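You operate a simulated robot arm through the tools that you are given. There is no shell and no other tool. Be economical: measure what you need, move in short steps, check, and stop when the job is done.

Carry out the task below with a simulated robot arm. There is one attempt and no reset: what you move stays moved.

Task
Wind the music box to mark 3 and play out tune 3.
Fine: set the tune before you start it; slide it back to STOP when it has run down.

Only the result counts: the job must be done as asked and must still hold three seconds after the hand-in. Knocking over, shifting, dropping, spilling or breaking anything else fails it.

Robot
A 6-joint arm with a two-finger parallel gripper, fixed in place. Base frame: the origin is at the foot of the arm, x ahead of it, y to its left, z up. Readings come in m, degrees, newtons and seconds.
With the tool pointing down near the work surface it reaches from about 0.26 to 0.68 m from the base axis. Its first joint turns from -66.0 to 66.0 degrees. Payload 2.9 kg.
Tool frame: the origin (TCP) lies between the finger pads and is the grasp point; the fingertips stand 0.03 m ahead of it; z points along the fingers, y is the line along which they close. The gripper opens to 0.11 m. The fingers are 0.02 m wide and 0.01 m thick; the gripper's body (0.048 by 0.112 m) begins 0.055 m behind the TCP.
Orientation is told as [roll, pitch, yaw] about the base's x, y, z axes, in that order, counted from this pose: with the fingers straight down and closing along the base's y, the tool's x points along the base's -x, its y along +y and its z along -z.

Tools
- The arm moves only by the tool play_rows. Its argument "motion" is a list of rows, each a list of 7 numbers: the turn, a rotation vector about the base's x, y, z in degrees, then the shift along the base's x, y, z in cm, then the closure, from 0 (fully open) to 1 (shut). In form: [[rx, ry, rz, tx, ty, tz, gripper], ...]. A call has 1 to 8 rows; each row is the pose to reach, as a shift and turn from the pose commanded when the call began. A row lasts 0.2 s, in which the tool goes at most 0.05 m and 8.6 degrees; a call with a longer step from one row to the next is refused whole, and so is a gripper value outside its range. Where a pose cannot be reached the arm comes as near as it can. A force on the tool above 40 N (or 10 N above the force at the start of the call, whichever is more), or a blocked arm, ends the call early, and 0.2 s more pass. Each finger travels about 0.108 m/s and halts on what it meets, pressing with about 39 N; the grip force reading is that of the motor and also rises with nothing between the fingers. The clock runs only during rows and for 0.2 s after the last one: add rows that repeat a pose to give the fingers time. The reply holds the time, the measured pose of the TCP, the force on the tool along the base axes, the opening and the grip force, in the units named above and with some noise.
- Cameras (640 x 400 px; columns grow to the right, rows downward): "scene" is fixed at [0.0585, 0.4203, 1.3912]; the picture's right is [-0.90, -0.43, 0.00], its down [-0.21, 0.45, -0.87] and it looks along [0.37, -0.78, -0.50] (base axes); focal length 328 px, centre (320, 200). "wrist" rides on the gripper at [-0.036, 0, -0.057] in the tool frame; the picture's right is [0.00, -1.00, 0.00], its down [0.97, 0.00, -0.24] and it looks along [0.24, 0.00, 0.97] (tool axes); focal length 218 px, centre (320, 200).
- camera(camera): a new picture of that camera. No time passes.
- measure_at(camera, pixels): there is no depth. For up to 12 entries [column, row, z] of the newest picture of that camera ("zoom" is the newest enlarged one), the place [x, y] in the base frame at which the ray of that pixel passes the height z, good to about 0.003 m. No time passes.
- inspect(camera, box): a new picture of the part [left, top, right, bottom] of that camera's present view, enlarged. No time passes.
- sign_off(): hands the job in; it is judged then, once.

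Keep the steps short. Do not move on a guess: measure, check each grasp and each placing, and mend mistakes. In all there are 80 turns and 34 pictures (those below and enlarged ones count). Leave the gripper open and the arm clear of the work at the hand-in unless told otherwise, and finish with a single line.

The tools are called after "Emit:" as name(argument=value, ...) on one line, values as JSON. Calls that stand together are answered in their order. play_rows: Moves the arm, as the interface text tells. Its arguments: {"type":"object","properties":{"motion":{"type":"array"}},"required":["motion"]} The other tools are called the same way: camera (camera) takes a picture; measure_at (camera, pixels) gives the place at which the rays of pixels pass given heights; inspect (camera, box) takes an enlarged picture of a part of a camera's view; sign_off () hands the job in.

At the start:

```text
time: 0.0
tool_pos: [0.3265, -0.3225, 1.2099]
tool_rot: [0.0, 0.0, 0.0]
contact_force: [0.7, -0.5, 0.3]
opening: 0.1098
grasp_force: 0.0
```

scene: 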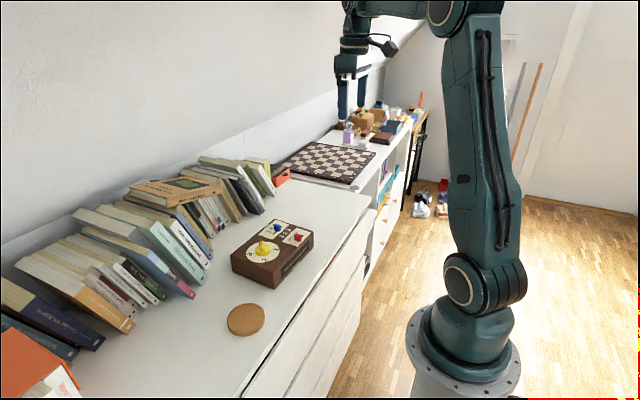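
wrist: 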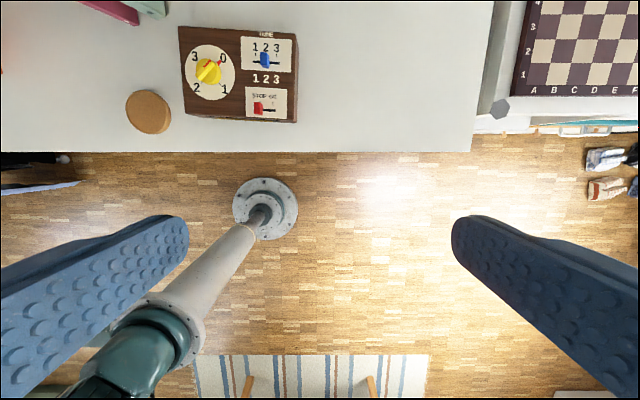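

I see the music box in the scene around (272,253) with a yellow dial, a blue slider and a red slider. I'll enlarge it in both cameras.

Emit:
inspect(camera="scene", box=[222, 210, 322, 300])

Emit:
inspect(camera="wrist", box=[170, 20, 310, 130])

```text
4.44 times, centred on (272, 255) of scene
```

zoom: 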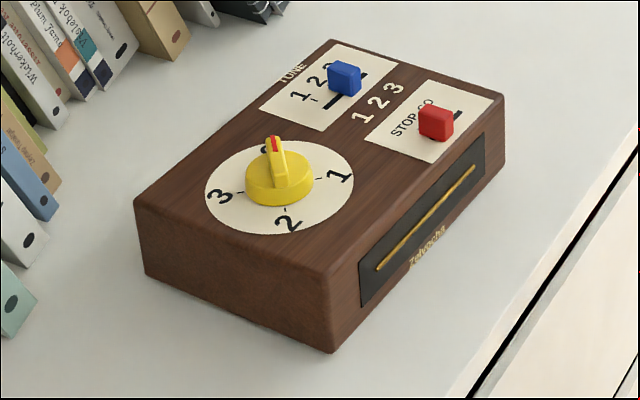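

```text
3.64 times, centred on (240, 75) of wrist
```

zoom: 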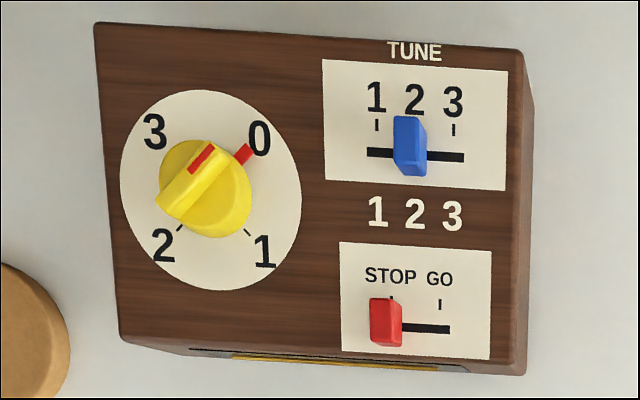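

I'll measure the box's near corner (top and bottom), knob, blue tab and red tab at several heights from both views.

Emit:
measure_at(camera="scene", pixels=[[274.7, 289.5, 0.78], [274.7, 271.5, 0.83], [274.7, 271.5, 0.84], [274.7, 271.5, 0.85], [263, 245, 0.85], [263, 245, 0.86], [277.5, 216.5, 0.85], [298.5, 234, 0.85], [261.5, 242, 0.87], [236, 256, 0.84], [308, 230, 0.84]])

Emit:
measure_at(camera="zoom", pixels=[[120, 335, 0.83], [120, 335, 0.84], [95, 23, 0.84], [525, 375, 0.84], [520, 50, 0.84], [205, 190, 0.85], [205, 190, 0.87], [410, 147, 0.85], [386, 322, 0.85], [454, 155, 0.84], [440, 328, 0.84], [376, 150, 0.84]])

```text
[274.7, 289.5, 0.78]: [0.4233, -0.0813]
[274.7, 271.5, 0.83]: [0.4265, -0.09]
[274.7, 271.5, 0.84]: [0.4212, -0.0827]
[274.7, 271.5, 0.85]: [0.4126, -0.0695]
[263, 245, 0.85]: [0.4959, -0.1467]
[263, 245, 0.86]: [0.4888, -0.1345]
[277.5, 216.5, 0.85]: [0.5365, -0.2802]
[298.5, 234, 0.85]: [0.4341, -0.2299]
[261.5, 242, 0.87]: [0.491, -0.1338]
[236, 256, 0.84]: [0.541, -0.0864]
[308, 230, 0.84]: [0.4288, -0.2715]
```

```text
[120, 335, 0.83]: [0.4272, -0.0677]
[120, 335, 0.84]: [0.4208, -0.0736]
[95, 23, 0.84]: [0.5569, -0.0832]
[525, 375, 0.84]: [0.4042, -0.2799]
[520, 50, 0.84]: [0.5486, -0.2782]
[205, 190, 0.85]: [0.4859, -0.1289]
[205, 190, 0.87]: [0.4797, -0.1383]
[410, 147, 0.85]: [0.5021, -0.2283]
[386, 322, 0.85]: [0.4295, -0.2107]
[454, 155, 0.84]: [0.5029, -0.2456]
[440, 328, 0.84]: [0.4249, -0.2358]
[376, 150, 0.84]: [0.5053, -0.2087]
```

The box top is near z=0.84 and spans about x 0.41–0.55, y -0.08–-0.28. I'll move above it for a close view.

Emit:
play_rows(motion=[[0, 0, 0, 2.5, 2, -2.4, 0], [0, 0, 0, 5, 4, -4.8, 0], [0, 0, 0, 7.5, 6, -7.2, 0], [0, 0, 0, 10, 8, -9.6, 0], [0, 0, 0, 12.5, 10, -12, 0], [0, 0, 0, 15, 12, -14.4, 0], [0, 0, 0, 17, 14, -16.8, 0]])

Emit:
camera(camera="wrist")

```text
time: 1.6
tool_pos: [0.4991, -0.1843, 1.0433]
tool_rot: [0.0, 0.0, -0.1]
contact_force: [0.2, -0.1, 0.4]
opening: 0.1101
grasp_force: 0.0
```

```text
29 pictures are left
```

wrist: 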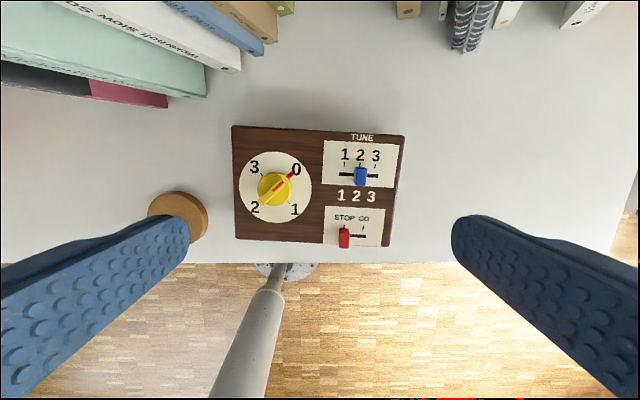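

Emit:
inspect(camera="wrist", box=[228, 120, 408, 250])

```text
3.08 times, centred on (318, 185) of wrist
```

zoom: 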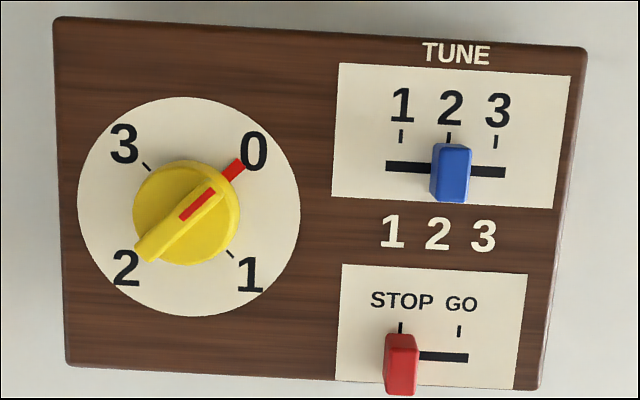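

Clear view now. I'll measure ticks, slots, tab tops and knob points.

Emit:
measure_at(camera="zoom", pixels=[[401, 167, 0.84], [449, 170, 0.84], [496, 172, 0.84], [386, 166, 0.84], [506, 172, 0.84], [451, 187, 0.86], [401, 355, 0.84], [459, 357, 0.84], [400, 378, 0.86], [189, 206, 0.84], [186, 213, 0.855], [183, 219, 0.87]])

Emit:
measure_at(camera="wrist", pixels=[[232, 126, 0.84], [404, 135, 0.84], [236, 240, 0.84], [389, 247, 0.84]])

Emit:
inspect(camera="scene", box=[250, 215, 310, 255])

```text
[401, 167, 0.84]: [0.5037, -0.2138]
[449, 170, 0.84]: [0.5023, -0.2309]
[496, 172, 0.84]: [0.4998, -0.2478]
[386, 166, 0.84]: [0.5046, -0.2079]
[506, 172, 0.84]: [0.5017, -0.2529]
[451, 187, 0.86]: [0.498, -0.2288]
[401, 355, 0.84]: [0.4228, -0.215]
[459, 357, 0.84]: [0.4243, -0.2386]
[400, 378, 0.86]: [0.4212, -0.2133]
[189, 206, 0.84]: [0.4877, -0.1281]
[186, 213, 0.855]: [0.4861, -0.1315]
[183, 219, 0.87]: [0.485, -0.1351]
```

```text
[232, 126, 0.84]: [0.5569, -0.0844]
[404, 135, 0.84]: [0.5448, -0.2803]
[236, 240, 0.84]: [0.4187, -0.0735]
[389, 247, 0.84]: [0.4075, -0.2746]
```

```text
10.00 times, centred on (280, 235) of scene
```

zoom: 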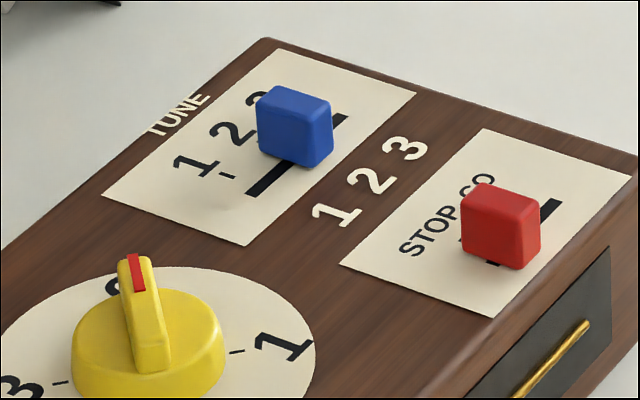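

I need the tabs' and knob's heights: intersect scene rays at several z.

Emit:
measure_at(camera="zoom", pixels=[[293, 105, 0.85], [293, 105, 0.86], [293, 105, 0.87], [500, 198, 0.85], [500, 198, 0.86], [500, 198, 0.87], [135, 258, 0.86], [135, 258, 0.87], [135, 258, 0.88], [148, 340, 0.86], [148, 340, 0.87], [148, 340, 0.88]])

Emit:
measure_at(camera="wrist", pixels=[[361, 180, 0.85], [361, 180, 0.86], [361, 180, 0.87], [345, 238, 0.86], [286.5, 181, 0.86], [286.5, 181, 0.87], [263, 200, 0.86], [263, 200, 0.87]])

```text
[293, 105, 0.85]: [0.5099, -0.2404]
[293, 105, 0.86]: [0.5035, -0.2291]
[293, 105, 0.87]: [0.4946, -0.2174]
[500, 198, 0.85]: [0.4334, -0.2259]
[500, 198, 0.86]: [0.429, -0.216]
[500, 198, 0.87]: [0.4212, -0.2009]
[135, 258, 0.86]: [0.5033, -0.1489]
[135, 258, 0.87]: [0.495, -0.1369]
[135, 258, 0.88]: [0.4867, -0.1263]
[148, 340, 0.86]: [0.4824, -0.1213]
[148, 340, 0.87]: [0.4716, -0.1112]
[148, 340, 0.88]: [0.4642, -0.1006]
```

```text
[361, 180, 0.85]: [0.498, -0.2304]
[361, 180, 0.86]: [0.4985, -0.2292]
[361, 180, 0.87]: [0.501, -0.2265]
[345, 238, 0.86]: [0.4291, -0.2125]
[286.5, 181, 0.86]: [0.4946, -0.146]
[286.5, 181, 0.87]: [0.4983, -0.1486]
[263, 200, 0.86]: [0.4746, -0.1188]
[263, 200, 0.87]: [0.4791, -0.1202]
```

Tabs top out at z≈0.86, tune slot runs along -y with the box yawed about -4°. I'll go above the blue tab, turn -4°, and narrow the fingers to ~0.05.

Emit:
play_rows(motion=[[0, 0, -1, 0, -1.5, -3.5, 0.3], [0, 0, -2, 0.1, -3, -7, 0.5], [0, 0, -4, 0.2, -4.6, -10.5, 0.55], [0, 0, -4, 0.2, -4.6, -12.5, 0.55], [0, 0, -4, 0.2, -4.6, -12.5, 0.55]])

Emit:
camera(camera="wrist")

```text
time: 2.8
tool_pos: [0.4984, -0.2276, 0.9179]
tool_rot: [0.0, -0.1, -4.0]
contact_force: [0.0, -0.2, -0.4]
opening: 0.0497
grasp_force: 0.0
```

```text
26 pictures are left
```

wrist: 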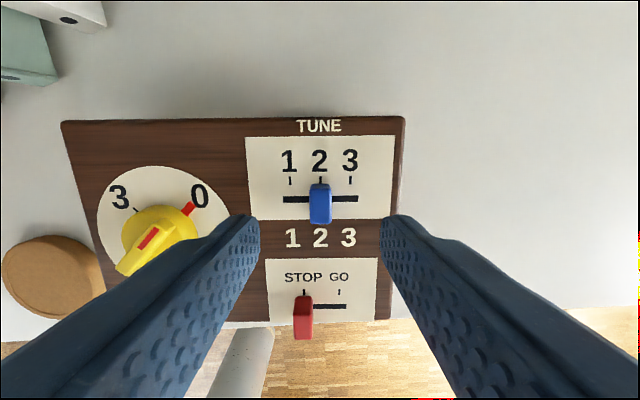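

Emit:
measure_at(camera="wrist", pixels=[[320, 193, 0.86], [320, 184, 0.86], [320, 203, 0.86], [290, 199, 0.84], [320, 199, 0.84], [350, 199, 0.84], [303, 306, 0.84], [340, 306, 0.84], [304, 305, 0.86], [158, 230, 0.84]])

```text
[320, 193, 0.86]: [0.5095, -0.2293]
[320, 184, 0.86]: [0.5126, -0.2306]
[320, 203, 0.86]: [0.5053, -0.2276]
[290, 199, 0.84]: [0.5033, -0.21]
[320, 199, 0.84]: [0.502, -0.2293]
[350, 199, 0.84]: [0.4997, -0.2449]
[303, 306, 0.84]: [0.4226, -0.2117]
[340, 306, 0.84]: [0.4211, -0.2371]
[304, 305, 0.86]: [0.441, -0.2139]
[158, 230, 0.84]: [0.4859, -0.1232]
```

The tab's top face centre is at x≈0.502, y≈-0.229. I'll descend to TCP z≈0.876 and close on it.

Emit:
play_rows(motion=[[0, 0, 0, 0.3, -0.15, -2, 0.55], [0, 0, 0, 0.3, -0.15, -4.1, 0.55], [0, 0, 0, 0.3, -0.15, -4.1, 0.7], [0, 0, 0, 0.3, -0.15, -4.1, 0.85], [0, 0, 0, 0.3, -0.15, -4.1, 0.95], [0, 0, 0, 0.3, -0.15, -4.1, 0.95]])

Emit:
inspect(camera="scene", box=[240, 205, 330, 265])

```text
time: 4.2
tool_pos: [0.5026, -0.2291, 0.8737]
tool_rot: [0.1, 0.0, -3.9]
contact_force: [0.5, 0.2, -0.1]
opening: 0.0118
grasp_force: 38.7
```

```text
6.67 times, centred on (285, 235) of scene
```

zoom: 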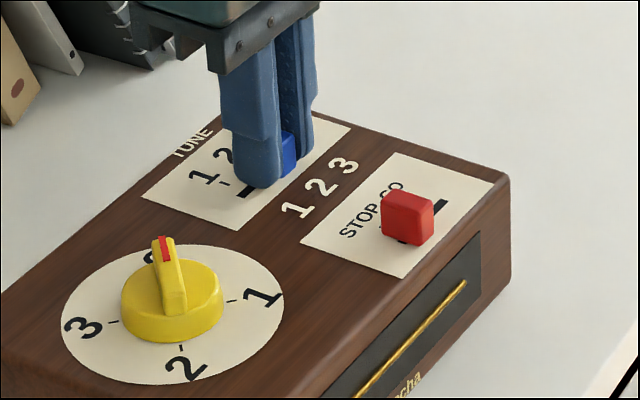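

The tab is gripped (opening 0.0118). Now I'll slide it 1.7 cm toward 3, along the slot.

Emit:
play_rows(motion=[[0, 0, 0, -0.03, -0.6, 0, 0.95], [0, 0, 0, -0.06, -1.2, 0, 0.95], [0, 0, 0, -0.1, -1.72, 0, 0.95], [0, 0, 0, -0.1, -1.72, 0, 0.95]])

```text
time: 5.2
tool_pos: [0.4996, -0.2456, 0.8763]
tool_rot: [0.0, 0.1, -4.0]
contact_force: [-2.5, 1.3, -0.3]
opening: 0.0116
grasp_force: 39.1
```

It moved freely. I'll open and lift, then look.

Emit:
play_rows(motion=[[0, 0, 0, 0, 0, 0, 0.75], [0, 0, 0, 0, 0, 0, 0.6], [0, 0, 0, 0, 0, 2, 0.55], [0, 0, 0, 0, 0, 6, 0.55], [0, 0, 0, 0, 2, 9, 0.3], [0, 0, 0, 0, 5, 12, 0]])

Emit:
inspect(camera="wrist", box=[228, 120, 408, 250])

```text
time: 6.6
tool_pos: [0.5019, -0.1987, 0.9951]
tool_rot: [0.1, -0.1, -4.1]
contact_force: [-0.6, -0.5, -1.8]
opening: 0.11
grasp_force: 0.0
```

```text
3.08 times, centred on (318, 185) of wrist
```

zoom: 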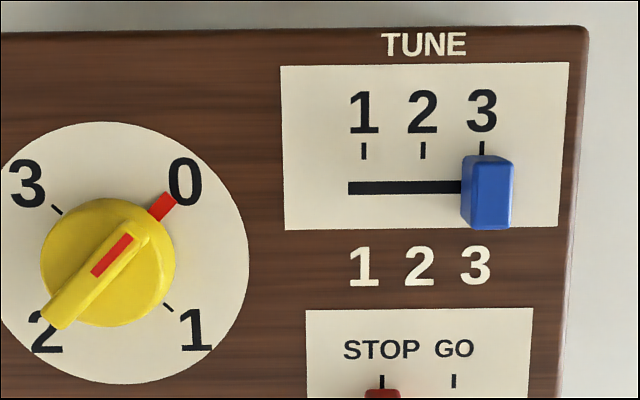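

The blue tab stands under mark 3. For the knob's exact centre, I'll put the wrist camera directly above it.

Emit:
play_rows(motion=[[0, 0, 0, -2.5, 3.5, 0, 0], [0, 0, 0, -5.1, 7, 0, 0], [0, 0, 0, -5.1, 7, 0, 0]])

Emit:
inspect(camera="wrist", box=[240, 96, 400, 196])

```text
time: 7.4
tool_pos: [0.4511, -0.1282, 0.9959]
tool_rot: [0.0, 0.0, -4.0]
contact_force: [0.2, 0.2, -0.1]
opening: 0.11
grasp_force: 0.0
```

```text
4.00 times, centred on (320, 146) of wrist
```

zoom: 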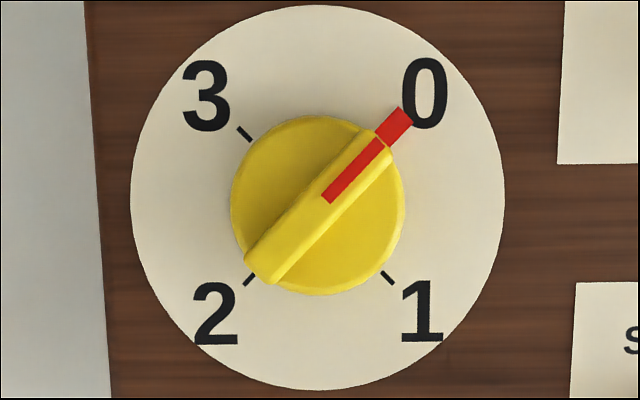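

Emit:
measure_at(camera="zoom", pixels=[[318, 198, 0.84], [318, 198, 0.84], [318, 205, 0.852], [318, 205, 0.852], [320, 206, 0.863], [380, 144, 0.863], [263, 267, 0.863], [318, 198, 0.84], [389, 279, 0.84], [244, 134, 0.84], [390, 134, 0.84], [249, 279, 0.84]])

```text
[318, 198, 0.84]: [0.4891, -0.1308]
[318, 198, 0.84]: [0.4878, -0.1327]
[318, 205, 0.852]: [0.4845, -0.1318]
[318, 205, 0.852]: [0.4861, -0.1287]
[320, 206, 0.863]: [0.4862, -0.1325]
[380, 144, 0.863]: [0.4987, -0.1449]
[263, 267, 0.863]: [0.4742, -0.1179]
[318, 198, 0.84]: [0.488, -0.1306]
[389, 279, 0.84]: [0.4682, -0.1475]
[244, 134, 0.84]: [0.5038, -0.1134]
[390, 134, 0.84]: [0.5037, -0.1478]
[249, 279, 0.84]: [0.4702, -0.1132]
```

The knob's centre is about (0.487, -0.131), its fin lies at azimuth ≈ -48.5°. It must turn 270° clockwise, so I'd like to start from yaw +131.5. I'll first check, up high, whether the wrist gets there.

Emit:
play_rows(motion=[[0, 0, 8.5, 0.5, 0, 0, 0], [0, 0, 17, 1, 0, 0, 0], [0, 0, 25.5, 1.5, 0, 0, 0], [0, 0, 34, 2, 0, 0, 0], [0, 0, 42.5, 2.5, 0, 0, 0], [0, 0, 51, 3, 0, 0, 0], [0, 0, 59.5, 3.6, 0, 0, 0], [0, 0, 68, 3.6, -0.25, 0, 0]])

Emit:
play_rows(motion=[[0, 0, 8.5, 0, 0, 0, 0], [0, 0, 17, 0, 0, 0, 0], [0, 0, 25.5, 0, 0, 0, 0.2], [0, 0, 34, 0, 0, 0, 0.4], [0, 0, 42.5, 0, 0, 0, 0.55], [0, 0, 51, 0, 0, 0, 0.55], [0, 0, 59.5, 0, 0, 0, 0.55], [0, 0, 67.5, 0, 0, 0, 0.55]])

```text
time: 9.2
tool_pos: [0.4853, -0.1299, 0.9969]
tool_rot: [0.0, 0.0, 64.1]
contact_force: [-1.1, 0.1, -0.1]
opening: 0.11
grasp_force: 0.0
```

```text
time: 11.0
tool_pos: [0.485, -0.1277, 0.9966]
tool_rot: [0.0, -0.1, 131.7]
contact_force: [-0.3, -0.8, 0.2]
opening: 0.0495
grasp_force: 0.0
```

The wrist reaches +131.7. I'll shift to the knob's centre and descend to about 1 cm short of the grasp height, then check.

Emit:
play_rows(motion=[[0, 0, 0, 0.15, -0.15, -4, 0.55], [0, 0, 0, 0.15, -0.15, -8, 0.55], [0, 0, 0, 0.15, -0.15, -10, 0.6], [0, 0, 0, 0.15, -0.15, -10, 0.6]])

Emit:
inspect(camera="scene", box=[233, 220, 293, 260])

Emit:
camera(camera="wrist")

```text
time: 12.0
tool_pos: [0.4898, -0.1305, 0.898]
tool_rot: [-0.1, 0.0, 131.5]
contact_force: [0.1, -0.1, 0.4]
opening: 0.044
grasp_force: 0.0
```

```text
10.00 times, centred on (263, 240) of scene
```

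zoom: 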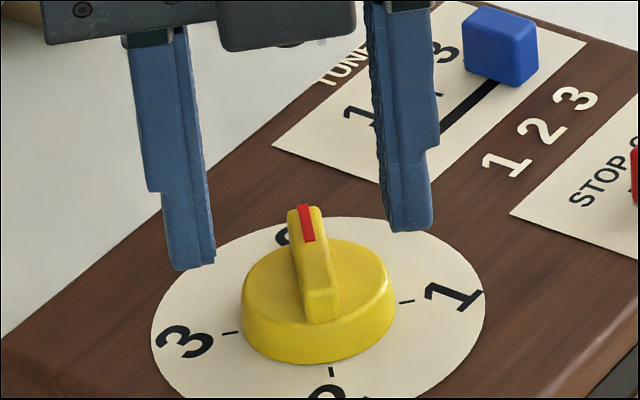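

```text
21 pictures are left
```

wrist: 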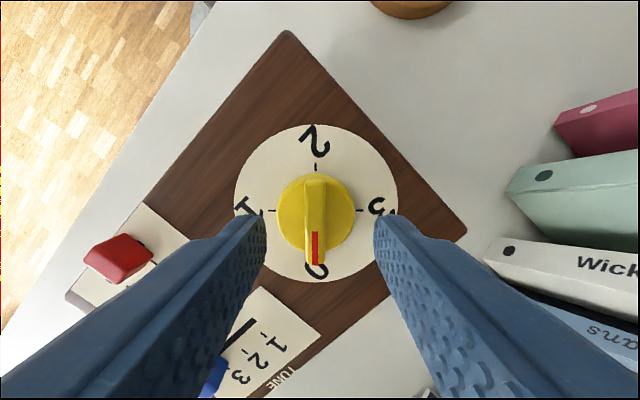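

The fin is aligned with the tool and only ~1 mm off centre (col 317 vs 320). I'll correct that, descend 1.2 cm and close on the fin.

Emit:
play_rows(motion=[[0, 0, 0, -0.08, -0.07, -0.6, 0.6], [0, 0, 0, -0.08, -0.07, -1.2, 0.6], [0, 0, 0, -0.08, -0.07, -1.2, 0.75], [0, 0, 0, -0.08, -0.07, -1.2, 0.9], [0, 0, 0, -0.08, -0.07, -1.2, 0.98], [0, 0, 0, -0.08, -0.07, -1.2, 0.98]])

Emit:
inspect(camera="scene", box=[233, 220, 293, 260])

```text
time: 13.4
tool_pos: [0.4874, -0.1321, 0.8862]
tool_rot: [0.0, 0.0, 131.5]
contact_force: [-4.5, -1.1, 11.3]
opening: 0.0368
grasp_force: 38.7
```

```text
10.00 times, centred on (263, 240) of scene
```

zoom: 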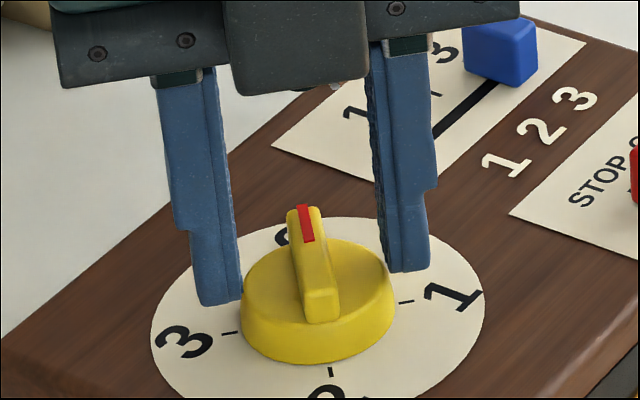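

The fingers stopped on the knob's round body (opening 0.037), so the body is taller than thought. I'll open, rise 0.8 cm and close on the fin instead.

Emit:
play_rows(motion=[[0, 0, 0, 0, 0, 0, 0.6], [0, 0, 0, 0, 0, 0.4, 0.6], [0, 0, 0, 0, 0, 0.8, 0.6], [0, 0, 0, 0, 0, 0.8, 0.75], [0, 0, 0, 0, 0, 0.8, 0.9], [0, 0, 0, 0, 0, 0.8, 1], [0, 0, 0, 0, 0, 0.8, 1]])

Emit:
inspect(camera="scene", box=[233, 220, 293, 260])

```text
time: 15.0
tool_pos: [0.4863, -0.1318, 0.8935]
tool_rot: [0.1, -0.1, 131.4]
contact_force: [-1.8, 5.2, 0.4]
opening: 0.0086
grasp_force: 38.9
```

```text
10.00 times, centred on (263, 240) of scene
```

zoom: 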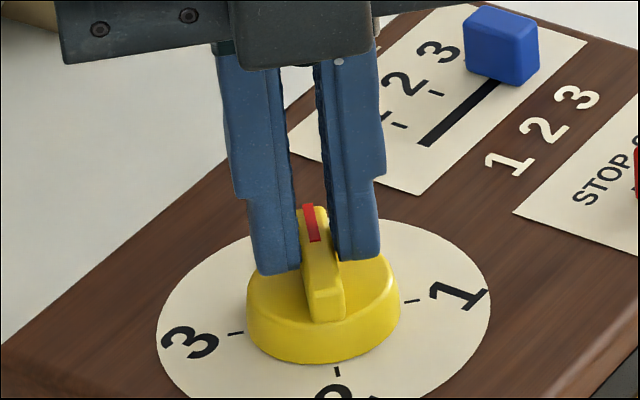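

The fin is held (opening 0.0086). I'll start turning clockwise, first 40°, and check forces.

Emit:
play_rows(motion=[[0, 0, -8, 0, 0, 0, 1], [0, 0, -16, 0, 0, 0, 1], [0, 0, -24, 0, 0, 0, 1], [0, 0, -32, 0, 0, 0, 1], [0, 0, -40, 0, 0, 0, 1]])

Emit:
inspect(camera="scene", box=[233, 220, 293, 260])

```text
time: 16.2
tool_pos: [0.4847, -0.1323, 0.8926]
tool_rot: [0.2, 0.0, 91.3]
contact_force: [-9.1, 0.8, 5.5]
opening: 0.0085
grasp_force: 39.6
```

```text
10.00 times, centred on (263, 240) of scene
```

zoom: 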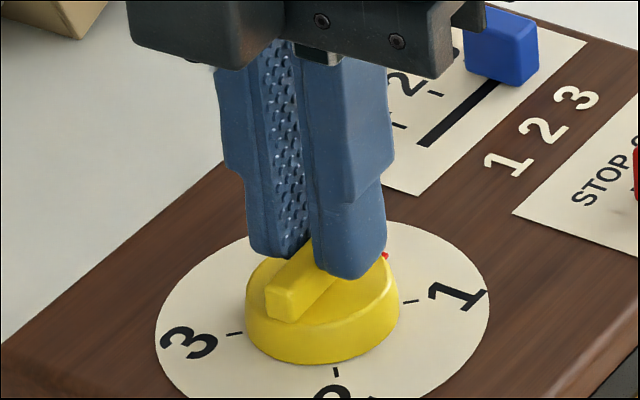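

The knob turns with the tool; the box is steady. A -9 N force in x suggests ~1 mm offset, so I'll ease 1 mm toward -x while turning on.

Emit:
play_rows(motion=[[0, 0, -8, -0.1, 0, 0, 1], [0, 0, -16, -0.1, 0, 0, 1], [0, 0, -24, -0.1, 0, 0, 1], [0, 0, -32, -0.1, 0, 0, 1], [0, 0, -40, -0.1, 0, 0, 1], [0, 0, -48, -0.1, 0, 0, 1]])

```text
time: 17.6
tool_pos: [0.4851, -0.1313, 0.8923]
tool_rot: [-0.2, 0.2, 43.3]
contact_force: [-8.4, -13.8, 5.6]
opening: 0.0088
grasp_force: 39.2
```

Forces lie mostly along -x-y; I'll ease another 1 mm that way and keep turning.

Emit:
play_rows(motion=[[0, 0, -8, -0.06, -0.1, 0, 1], [0, 0, -16, -0.06, -0.1, 0, 1], [0, 0, -24, -0.06, -0.1, 0, 1], [0, 0, -32, -0.06, -0.1, 0, 1], [0, 0, -40, -0.06, -0.1, 0, 1], [0, 0, -48, -0.06, -0.1, 0, 1]])

Emit:
inspect(camera="scene", box=[233, 220, 293, 260])

```text
time: 19.0
tool_pos: [0.4844, -0.1315, 0.8939]
tool_rot: [0.1, -0.1, -4.5]
contact_force: [-9.3, 3.3, 24.3]
opening: 0.0087
grasp_force: 39.1
```

```text
10.00 times, centred on (263, 240) of scene
```

zoom: 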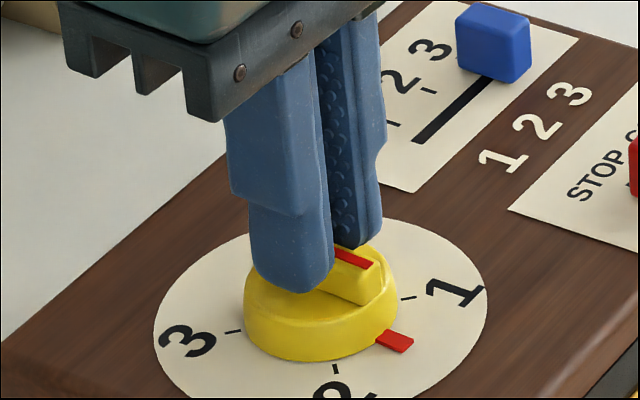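

Turned 136° so far. There's 24 N upward on the tool, so the tips press on the knob's body; I'll raise 1.5 mm and ease -x before going on.

Emit:
play_rows(motion=[[0, 0, 0, -0.05, 0, 0.1, 1], [0, 0, 0, -0.08, 0.02, 0.2, 1]])

```text
time: 19.6
tool_pos: [0.4829, -0.1319, 0.8932]
tool_rot: [0.0, -0.1, -4.6]
contact_force: [0.8, 3.7, 0.7]
opening: 0.0088
grasp_force: 39.6
```

Forces are relieved. Turn on 44°.

Emit:
play_rows(motion=[[0, 0, -8, 0, 0, 0, 1], [0, 0, -16, 0, 0, 0, 1], [0, 0, -24, 0, 0, 0, 1], [0, 0, -32, 0, 0, 0, 1]])

```text
time: 20.6
tool_pos: [0.4842, -0.1323, 0.8946]
tool_rot: [0.0, 0.0, -36.6]
contact_force: [2.3, 3.4, 0.3]
opening: 0.0087
grasp_force: 38.7
```

Emit:
play_rows(motion=[[0, 0, -8, 0.02, 0.02, 0, 1], [0, 0, -16, 0.03, 0.03, 0, 1], [0, 0, -24, 0.03, 0.03, 0, 1], [0, 0, -32, 0.03, 0.03, 0, 1]])

```text
time: 21.6
tool_pos: [0.4844, -0.1312, 0.8949]
tool_rot: [0.1, -0.1, -68.6]
contact_force: [1.6, 2.9, -0.7]
opening: 0.0086
grasp_force: 38.8
```

Very low forces now at yaw -68.6. Another 35°.

Emit:
play_rows(motion=[[0, 0, -8, 0, 0, 0, 1], [0, 0, -16, 0, 0, 0, 1], [0, 0, -24, 0, 0, 0, 1], [0, 0, -32, 0, 0, 0, 1]])

```text
time: 22.6
tool_pos: [0.4838, -0.1316, 0.8933]
tool_rot: [0.1, 0.0, -100.6]
contact_force: [0.2, 0.8, -0.6]
opening: 0.0086
grasp_force: 38.9
```

Emit:
play_rows(motion=[[0, 0, -8, 0, 0, 0, 1], [0, 0, -16, 0, 0, 0, 1], [0, 0, -24, 0, 0, 0, 1], [0, 0, -31, 0, 0, 0, 1], [0, 0, -31, 0, 0, 0, 1]])

Emit:
inspect(camera="scene", box=[233, 220, 293, 260])

Emit:
camera(camera="wrist")

```text
time: 23.8
tool_pos: [0.4837, -0.1311, 0.8933]
tool_rot: [0.0, 0.0, -131.6]
contact_force: [1.2, -0.6, -0.6]
opening: 0.0086
grasp_force: 39.0
```

```text
10.00 times, centred on (263, 240) of scene
```

zoom: 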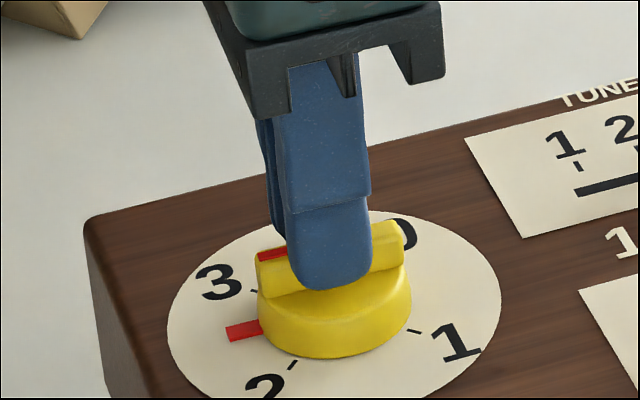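

```text
15 pictures are left
```

wrist: 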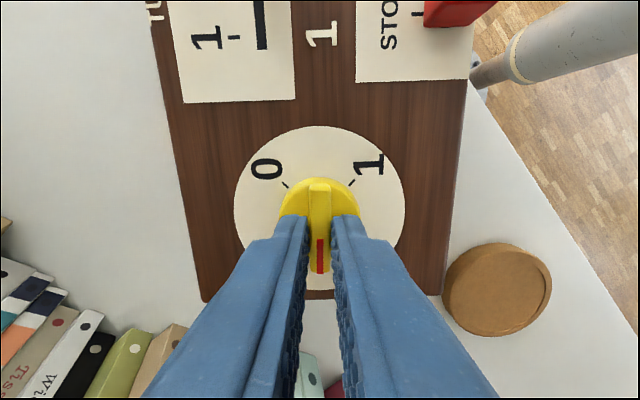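

The box itself has turned with the knob by roughly 38° (its friction gave way once I stopped pressing down); the pointer is midway between 2 and 3. Nothing else was touched. I'll turn back 12° without downward force and see whether the box follows the knob (ratchet) or the knob slips back.

Emit:
play_rows(motion=[[0, 0, 6, 0, 0, 0, 1], [0, 0, 12, 0, 0, 0, 1]])

Emit:
camera(camera="wrist")

```text
time: 24.4
tool_pos: [0.4844, -0.1325, 0.8941]
tool_rot: [0.0, -0.1, -119.5]
contact_force: [-0.1, 0.3, 0.3]
opening: 0.0086
grasp_force: 39.0
```

```text
14 pictures are left
```

wrist: 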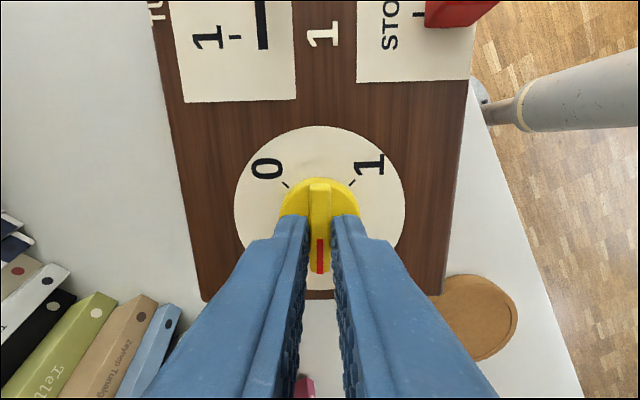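

The box follows the knob exactly, so the ratchet holds. I'll check the coaster's position in the scene before rotating the box back.

Emit:
camera(camera="scene")

Emit:
measure_at(camera="scene", pixels=[[245, 320, 0.785], [227, 322, 0.785], [245, 303, 0.785]])

```text
13 pictures are left
```

scene: 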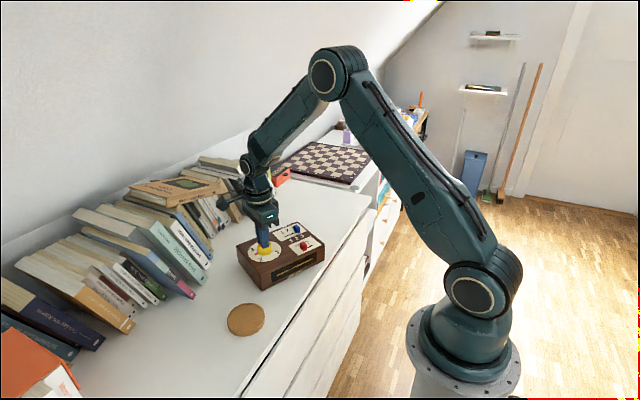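

```text
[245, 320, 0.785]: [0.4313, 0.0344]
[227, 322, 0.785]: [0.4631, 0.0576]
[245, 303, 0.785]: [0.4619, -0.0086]
```

Coaster is still at (245,320), untouched. The box returns to its original yaw at tool yaw ≈ -93.5, so I'll turn +26°.

Emit:
play_rows(motion=[[0, 0, 6, 0, 0, 0, 1], [0, 0, 12, 0, 0, 0, 1], [0, 0, 18, 0, 0, 0, 1], [0, 0, 24, 0, 0, 0, 1], [0, 0, 26, 0, 0, 0, 1]])

Emit:
inspect(camera="scene", box=[222, 210, 322, 300])

```text
time: 25.6
tool_pos: [0.4836, -0.132, 0.8947]
tool_rot: [-0.1, 0.0, -93.4]
contact_force: [0.1, 1.1, -0.3]
opening: 0.0091
grasp_force: 38.9
```

```text
4.44 times, centred on (272, 255) of scene
```

zoom: 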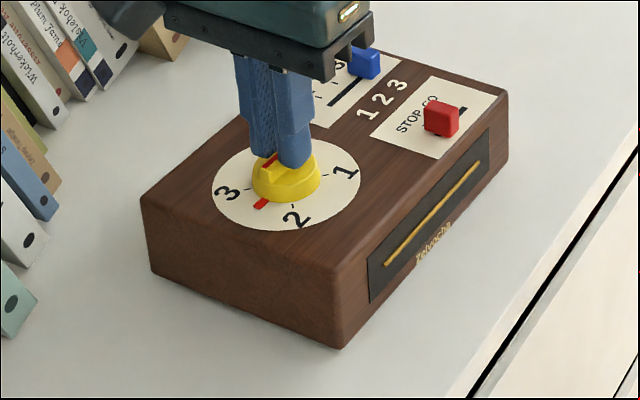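

The box is back near its original yaw, ~3–4 mm toward -x. I'll nudge it +0.3 cm x by the knob, then press down gently and read the force.

Emit:
play_rows(motion=[[0, 0, 0, 0.15, 0, 0, 1], [0, 0, 0, 0.3, 0, 0, 1], [0, 0, 0, 0.3, 0, -0.15, 1], [0, 0, 0, 0.3, 0, -0.3, 1]])

```text
time: 26.6
tool_pos: [0.4881, -0.1327, 0.8933]
tool_rot: [0.1, -0.2, -93.5]
contact_force: [-2.6, 3.7, 7.9]
opening: 0.0086
grasp_force: 38.9
```

Emit:
play_rows(motion=[[0, 0, 0, 0, 0, -0.1, 1], [0, 0, 0, 0, 0, -0.2, 1]])

```text
time: 27.2
tool_pos: [0.4891, -0.1315, 0.8912]
tool_rot: [0.3, -0.3, -93.5]
contact_force: [-5.5, 0.5, 31.0]
opening: 0.009
grasp_force: 38.7
```

31 N of press. Turn -16° and check whether the box stays.

Emit:
play_rows(motion=[[0, 0, -5, 0, 0, 0, 1], [0, 0, -10, 0, 0, 0, 1], [0, 0, -16, 0, 0, 0, 1]])

Emit:
inspect(camera="scene", box=[222, 210, 322, 300])

```text
time: 28.0
tool_pos: [0.4889, -0.1332, 0.8916]
tool_rot: [0.4, 0.0, -109.4]
contact_force: [0.7, 0.4, 30.5]
opening: 0.0088
grasp_force: 39.1
```

```text
4.44 times, centred on (272, 255) of scene
```

zoom: 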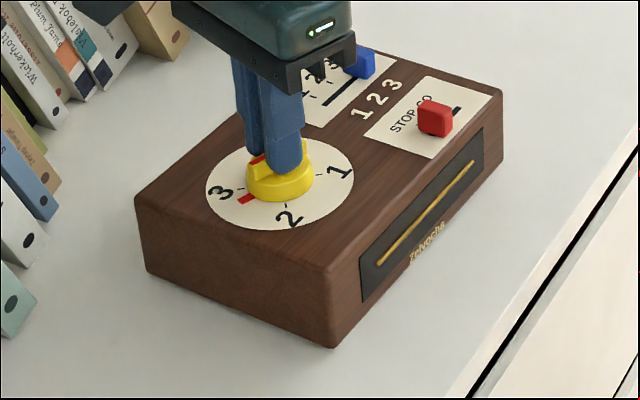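

The box held still and sits as at the start; the pointer advanced. Another 29° to mark 3 (yaw -138.5).

Emit:
play_rows(motion=[[0, 0, -6, 0, 0, 0, 1], [0, 0, -12, 0, 0, 0, 1], [0, 0, -18, 0, 0, 0, 1], [0, 0, -24, 0, 0, 0, 1], [0, 0, -29, 0, 0, 0, 1], [0, 0, -29, 0, 0, 0, 1]])

Emit:
camera(camera="wrist")

```text
time: 29.4
tool_pos: [0.4882, -0.1317, 0.8903]
tool_rot: [0.2, 0.1, -138.4]
contact_force: [12.4, 4.8, 18.9]
opening: 0.0082
grasp_force: 39.3
```

```text
10 pictures are left
```

wrist: 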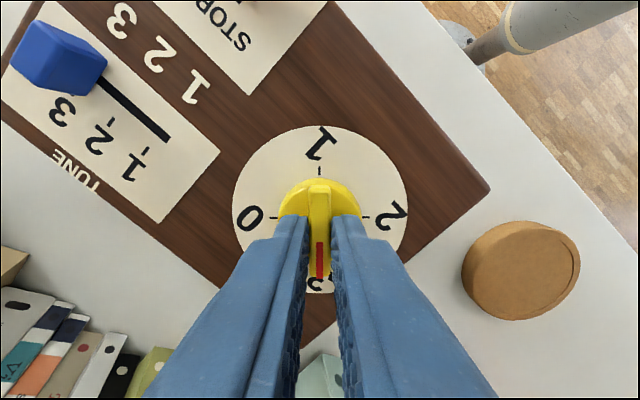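

The pointer sits on mark 3 (ticks 0 and 2 are level in the picture). I'll relieve the press, open and rise, turning back toward yaw -4.

Emit:
play_rows(motion=[[0, 0, 0, 0, 0, 0.2, 1], [0, 0, 0, 0, 0, 0.2, 0.8], [0, 0, 0, 0, 0, 0.2, 0.6], [0, 0, 0, 0, 0, 2, 0.6], [0, 0, 0, 0, 0, 6, 0.6], [0, 0, 8, 0, 0, 10, 0.6], [0, 0, 16, -0.5, -2, 10, 0.6], [0, 0, 24, -1.5, -4, 10, 0.6]])

Emit:
play_rows(motion=[[0, 0, 8, -0.5, -0.5, 0, 0.55], [0, 0, 16, -1, -1, 0, 0.5], [0, 0, 24, -1.5, -1.5, 0, 0.5], [0, 0, 32, -2, -2, 0, 0.5], [0, 0, 40, -2.5, -2.5, 0, 0.5], [0, 0, 48, -3, -3, 0, 0.5], [0, 0, 56, -3.5, -3.5, 0, 0.5], [0, 0, 64, -4, -4, 0, 0.5]])

Emit:
play_rows(motion=[[0, 0, 8, 0, 0, 0, 0.5], [0, 0, 16, 0, 0, 0, 0.5], [0, 0, 24, 0, 0, 0, 0.5], [0, 0, 32, 0, 0, 0, 0.5], [0, 0, 40, 0, 0, 0, 0.5], [0, 0, 46.5, 0, 0, 0, 0.5], [0, 0, 46.5, 0, 0, 0, 0.5]])

Emit:
camera(camera="wrist")

```text
time: 31.2
tool_pos: [0.472, -0.1711, 0.9901]
tool_rot: [-0.1, -0.1, -114.3]
contact_force: [-0.8, 0.1, 0.3]
opening: 0.044
grasp_force: 0.1
```

```text
time: 33.0
tool_pos: [0.4315, -0.2109, 0.9903]
tool_rot: [0.1, 0.0, -50.3]
contact_force: [-0.6, -0.1, -0.7]
opening: 0.0551
grasp_force: 0.0
```

```text
time: 34.6
tool_pos: [0.4321, -0.2114, 0.99]
tool_rot: [0.0, 0.0, -3.8]
contact_force: [0.4, -0.2, -0.7]
opening: 0.0551
grasp_force: 0.1
```

```text
9 pictures are left
```

wrist: 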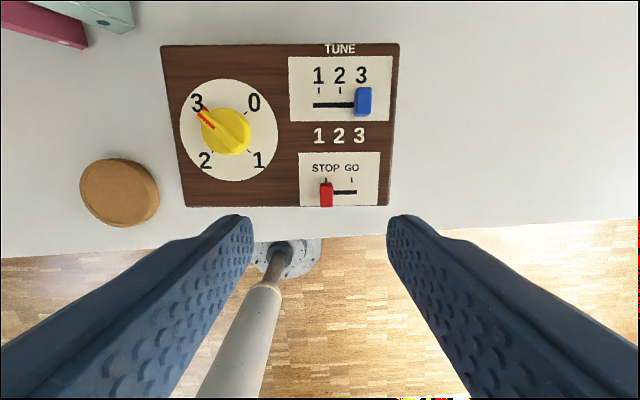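

The pointer stays at 3, tune at 3. Now measure the red tab and its slot.

Emit:
measure_at(camera="wrist", pixels=[[326, 192, 0.84], [326, 192, 0.84], [352, 192, 0.84], [352, 192, 0.84], [326, 200, 0.86], [326, 200, 0.86], [326, 181, 0.84], [352, 181, 0.84]])

Emit:
inspect(camera="wrist", box=[290, 145, 390, 212])

```text
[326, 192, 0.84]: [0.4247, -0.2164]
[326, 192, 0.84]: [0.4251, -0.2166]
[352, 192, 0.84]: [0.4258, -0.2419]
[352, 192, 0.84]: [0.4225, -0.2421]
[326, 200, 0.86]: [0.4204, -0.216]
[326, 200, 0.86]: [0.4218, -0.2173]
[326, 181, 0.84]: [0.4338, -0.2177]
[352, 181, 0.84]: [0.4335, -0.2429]
```

```text
5.97 times, centred on (340, 178) of wrist
```

zoom: 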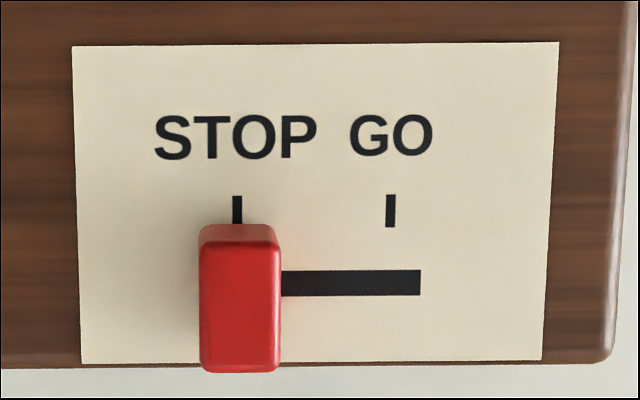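

Red tab centre ≈ (0.424, -0.216); GO is ≈ 2.4 cm toward -y. I'll descend on it and close.

Emit:
play_rows(motion=[[0, 0, 0, -0.8, -0.45, -4, 0.5], [0, 0, 0, -0.8, -0.45, -8, 0.55], [0, 0, 0, -0.8, -0.45, -11.3, 0.55], [0, 0, 0, -0.8, -0.45, -11.3, 0.7], [0, 0, 0, -0.8, -0.45, -11.3, 0.85], [0, 0, 0, -0.8, -0.45, -11.3, 0.95], [0, 0, 0, -0.8, -0.45, -11.3, 0.95]])

```text
time: 36.2
tool_pos: [0.4256, -0.2197, 0.8799]
tool_rot: [-0.1, 0.0, -3.9]
contact_force: [0.6, 0.7, -0.1]
opening: 0.0119
grasp_force: 39.4
```

Gripped (0.0119). Slide to GO.

Emit:
play_rows(motion=[[0, 0, 0, -0.04, -0.6, 0, 0.95], [0, 0, 0, -0.08, -1.2, 0, 0.95], [0, 0, 0, -0.11, -1.8, 0, 0.95], [0, 0, 0, -0.14, -2.35, 0, 0.95], [0, 0, 0, -0.14, -2.35, 0, 0.95]])

Emit:
inspect(camera="scene", box=[222, 210, 322, 300])

```text
time: 37.4
tool_pos: [0.4235, -0.2404, 0.8798]
tool_rot: [-0.2, -0.2, -4.0]
contact_force: [1.5, 0.3, 18.7]
opening: 0.0118
grasp_force: 39.0
```

```text
4.44 times, centred on (272, 255) of scene
```

zoom: 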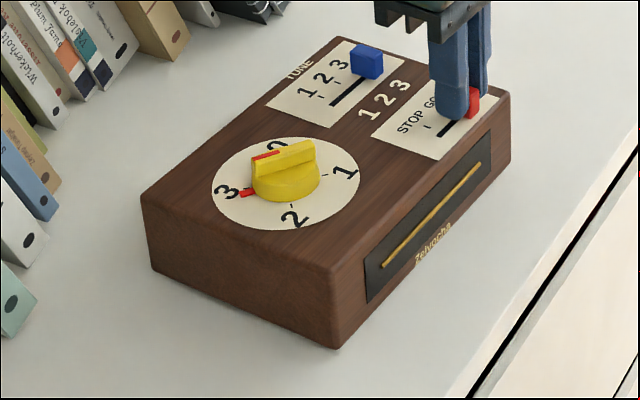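

The tab is at GO. I'll release, lift clear and watch the knob.

Emit:
play_rows(motion=[[0, 0, 0, 0, 0, 0, 0.75], [0, 0, 0, 0, 0, 0, 0.6], [0, 0, 0, 0, 0, 2, 0.55], [0, 0, 0, 0, 0, 6, 0.5], [0, 0, 0, 0, 2, 9, 0.5], [0, 0, 0, 0.5, 3, 11, 0.5]])

Emit:
camera(camera="wrist")

```text
time: 38.8
tool_pos: [0.4264, -0.2109, 0.9896]
tool_rot: [-0.1, -0.1, -4.1]
contact_force: [0.4, -0.6, 0.0]
opening: 0.0549
grasp_force: 0.0
```

```text
6 pictures are left
```

wrist: 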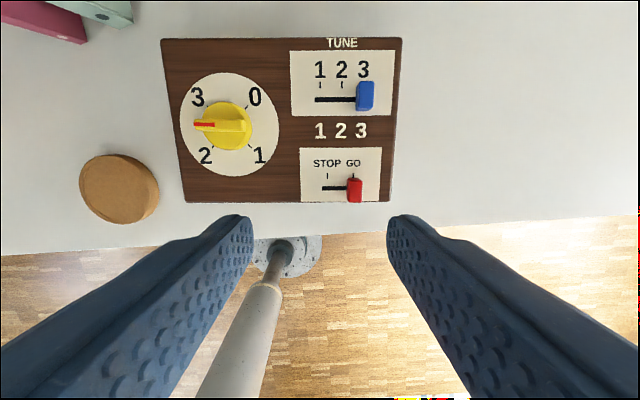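

It is playing: pointer halfway from 3 to 2 after ~1.8 s. I'll wait about 11 s more, holding still.

Emit:
play_rows(motion=[[0, 0, 0, 0, 0, 0, 0.5], [0, 0, 0, 0, 0, 0, 0.5], [0, 0, 0, 0, 0, 0, 0.5], [0, 0, 0, 0, 0, 0, 0.5], [0, 0, 0, 0, 0, 0, 0.5], [0, 0, 0, 0, 0, 0, 0.5], [0, 0, 0, 0, 0, 0, 0.5], [0, 0, 0, 0, 0, 0, 0.5]])

Emit:
play_rows(motion=[[0, 0, 0, 0, 0, 0, 0.5], [0, 0, 0, 0, 0, 0, 0.5], [0, 0, 0, 0, 0, 0, 0.5], [0, 0, 0, 0, 0, 0, 0.5], [0, 0, 0, 0, 0, 0, 0.5], [0, 0, 0, 0, 0, 0, 0.5], [0, 0, 0, 0, 0, 0, 0.5], [0, 0, 0, 0, 0, 0, 0.5]])

Emit:
play_rows(motion=[[0, 0, 0, 0, 0, 0, 0.5], [0, 0, 0, 0, 0, 0, 0.5], [0, 0, 0, 0, 0, 0, 0.5], [0, 0, 0, 0, 0, 0, 0.5], [0, 0, 0, 0, 0, 0, 0.5], [0, 0, 0, 0, 0, 0, 0.5], [0, 0, 0, 0, 0, 0, 0.5], [0, 0, 0, 0, 0, 0, 0.5]])

Emit:
play_rows(motion=[[0, 0, 0, 0, 0, 0, 0.5], [0, 0, 0, 0, 0, 0, 0.5], [0, 0, 0, 0, 0, 0, 0.5], [0, 0, 0, 0, 0, 0, 0.5], [0, 0, 0, 0, 0, 0, 0.5], [0, 0, 0, 0, 0, 0, 0.5], [0, 0, 0, 0, 0, 0, 0.5], [0, 0, 0, 0, 0, 0, 0.5]])

Emit:
play_rows(motion=[[0, 0, 0, 0, 0, 0, 0.5], [0, 0, 0, 0, 0, 0, 0.5], [0, 0, 0, 0, 0, 0, 0.5], [0, 0, 0, 0, 0, 0, 0.5], [0, 0, 0, 0, 0, 0, 0.5], [0, 0, 0, 0, 0, 0, 0.5], [0, 0, 0, 0, 0, 0, 0.5], [0, 0, 0, 0, 0, 0, 0.5]])

Emit:
play_rows(motion=[[0, 0, 0, 0, 0, 0, 0.5], [0, 0, 0, 0, 0, 0, 0.5], [0, 0, 0, 0, 0, 0, 0.5], [0, 0, 0, 0, 0, 0, 0.5], [0, 0, 0, 0, 0, 0, 0.5], [0, 0, 0, 0, 0, 0, 0.5], [0, 0, 0, 0, 0, 0, 0.5], [0, 0, 0, 0, 0, 0, 0.5]])

Emit:
camera(camera="wrist")

```text
time: 40.6
tool_pos: [0.4269, -0.212, 0.9893]
tool_rot: [0.0, 0.0, -3.9]
contact_force: [0.0, -0.4, 0.1]
opening: 0.0549
grasp_force: 0.1
```

```text
time: 42.4
tool_pos: [0.4272, -0.2105, 0.9882]
tool_rot: [0.0, 0.0, -4.0]
contact_force: [0.6, 0.0, 0.4]
opening: 0.0547
grasp_force: 0.1
```

```text
time: 44.2
tool_pos: [0.4277, -0.2099, 0.9885]
tool_rot: [0.0, 0.0, -4.0]
contact_force: [0.0, -0.3, 0.1]
opening: 0.0551
grasp_force: 0.1
```

```text
time: 46.0
tool_pos: [0.4276, -0.2101, 0.9882]
tool_rot: [0.0, 0.0, -3.9]
contact_force: [0.0, 0.6, -0.8]
opening: 0.0551
grasp_force: 0.0
```

```text
time: 47.8
tool_pos: [0.4273, -0.2101, 0.9886]
tool_rot: [0.0, 0.0, -4.0]
contact_force: [0.3, 0.0, -0.1]
opening: 0.0553
grasp_force: 0.0
```

```text
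time: 49.6
tool_pos: [0.4277, -0.2106, 0.9891]
tool_rot: [0.0, -0.1, -4.1]
contact_force: [0.4, 0.7, -0.5]
opening: 0.0552
grasp_force: 0.1
```

```text
5 pictures are left
```

wrist: 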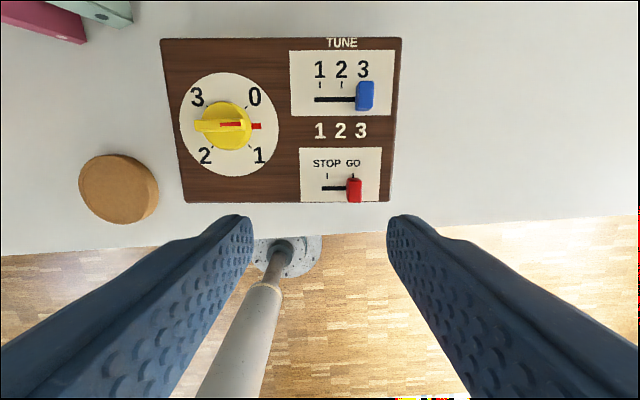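

Pointer is halfway between 1 and 0 (~17°/s). About 2.7 s left; I'll wait 5.4 s more and check.

Emit:
play_rows(motion=[[0, 0, 0, 0, 0, 0, 0.5], [0, 0, 0, 0, 0, 0, 0.5], [0, 0, 0, 0, 0, 0, 0.5], [0, 0, 0, 0, 0, 0, 0.5], [0, 0, 0, 0, 0, 0, 0.5], [0, 0, 0, 0, 0, 0, 0.5], [0, 0, 0, 0, 0, 0, 0.5], [0, 0, 0, 0, 0, 0, 0.5]])

Emit:
play_rows(motion=[[0, 0, 0, 0, 0, 0, 0.5], [0, 0, 0, 0, 0, 0, 0.5], [0, 0, 0, 0, 0, 0, 0.5], [0, 0, 0, 0, 0, 0, 0.5], [0, 0, 0, 0, 0, 0, 0.5], [0, 0, 0, 0, 0, 0, 0.5], [0, 0, 0, 0, 0, 0, 0.5], [0, 0, 0, 0, 0, 0, 0.5]])

Emit:
play_rows(motion=[[0, 0, 0, 0, 0, 0, 0.5], [0, 0, 0, 0, 0, 0, 0.5], [0, 0, 0, 0, 0, 0, 0.5], [0, 0, 0, 0, 0, 0, 0.5], [0, 0, 0, 0, 0, 0, 0.5], [0, 0, 0, 0, 0, 0, 0.5], [0, 0, 0, 0, 0, 0, 0.5], [0, 0, 0, 0, 0, 0, 0.5]])

Emit:
camera(camera="wrist")

Emit:
measure_at(camera="wrist", pixels=[[354, 187, 0.84], [354, 187, 0.84], [328, 187, 0.84], [328, 187, 0.84], [355, 194, 0.86]])

```text
time: 51.4
tool_pos: [0.4276, -0.2115, 0.9894]
tool_rot: [0.0, 0.1, -4.0]
contact_force: [0.0, 0.2, -0.6]
opening: 0.0547
grasp_force: 0.0
```

```text
time: 53.2
tool_pos: [0.4276, -0.2098, 0.9892]
tool_rot: [-0.1, 0.0, -4.0]
contact_force: [0.1, 0.4, 1.2]
opening: 0.055
grasp_force: 0.0
```

```text
time: 55.0
tool_pos: [0.4271, -0.2097, 0.9883]
tool_rot: [0.0, -0.1, -4.0]
contact_force: [-0.4, 0.8, 0.2]
opening: 0.055
grasp_force: 0.1
```

```text
4 pictures are left
```

wrist: 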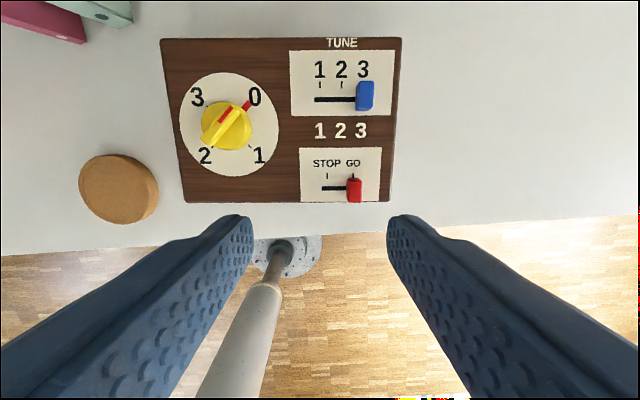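

```text
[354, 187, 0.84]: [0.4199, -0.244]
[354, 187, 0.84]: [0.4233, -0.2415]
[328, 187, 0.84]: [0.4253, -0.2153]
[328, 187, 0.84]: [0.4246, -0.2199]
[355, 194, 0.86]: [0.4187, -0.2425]
```

Run down: pointer at 0. Now return to the red tab at GO, grip it.

Emit:
play_rows(motion=[[0, 0, 0, -0.5, -3, 0, 0.5], [0, 0, 0, -0.5, -3, -4, 0.55], [0, 0, 0, -0.5, -3, -8, 0.55], [0, 0, 0, -0.5, -3, -10.9, 0.55], [0, 0, 0, -0.5, -3, -10.9, 0.7], [0, 0, 0, -0.5, -3, -10.9, 0.85], [0, 0, 0, -0.5, -3, -10.9, 0.95], [0, 0, 0, -0.5, -3, -10.9, 0.95]])

Emit:
play_rows(motion=[[0, 0, 0, 0.04, 0.6, 0, 0.95], [0, 0, 0, 0.08, 1.2, 0, 0.95], [0, 0, 0, 0.11, 1.8, 0, 0.95], [0, 0, 0, 0.14, 2.35, 0, 0.95], [0, 0, 0, 0.14, 2.35, 0, 0.95]])

Emit:
play_rows(motion=[[0, 0, 0, 0, 0, 0, 0.75], [0, 0, 0, 0, 0, 0, 0.6], [0, 0, 0, 0, 0, 2, 0.55], [0, 0, 0, 0, 0, 6, 0.5], [0, 0, 0, 0, 0, 9, 0.5], [0, 0, 0, 0.5, 0.5, 11, 0.5]])

Emit:
inspect(camera="wrist", box=[160, 30, 410, 210])

```text
time: 56.8
tool_pos: [0.4238, -0.2371, 0.8792]
tool_rot: [-0.1, -0.1, -4.0]
contact_force: [0.9, -0.7, -0.3]
opening: 0.0116
grasp_force: 39.5
```

```text
time: 58.0
tool_pos: [0.4247, -0.2168, 0.8782]
tool_rot: [-0.2, -0.2, -4.1]
contact_force: [-12.7, -5.0, 28.5]
opening: 0.0118
grasp_force: 39.0
```

```text
time: 59.4
tool_pos: [0.4298, -0.2114, 0.9887]
tool_rot: [0.0, 0.0, -4.0]
contact_force: [0.0, -0.2, -0.1]
opening: 0.0551
grasp_force: 0.0
```

```text
2.22 times, centred on (285, 120) of wrist
```

zoom: 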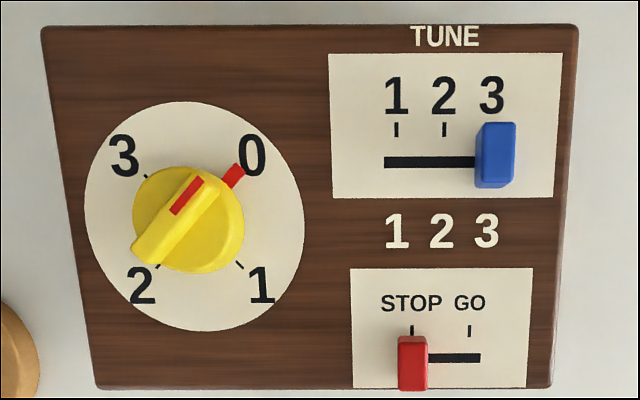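

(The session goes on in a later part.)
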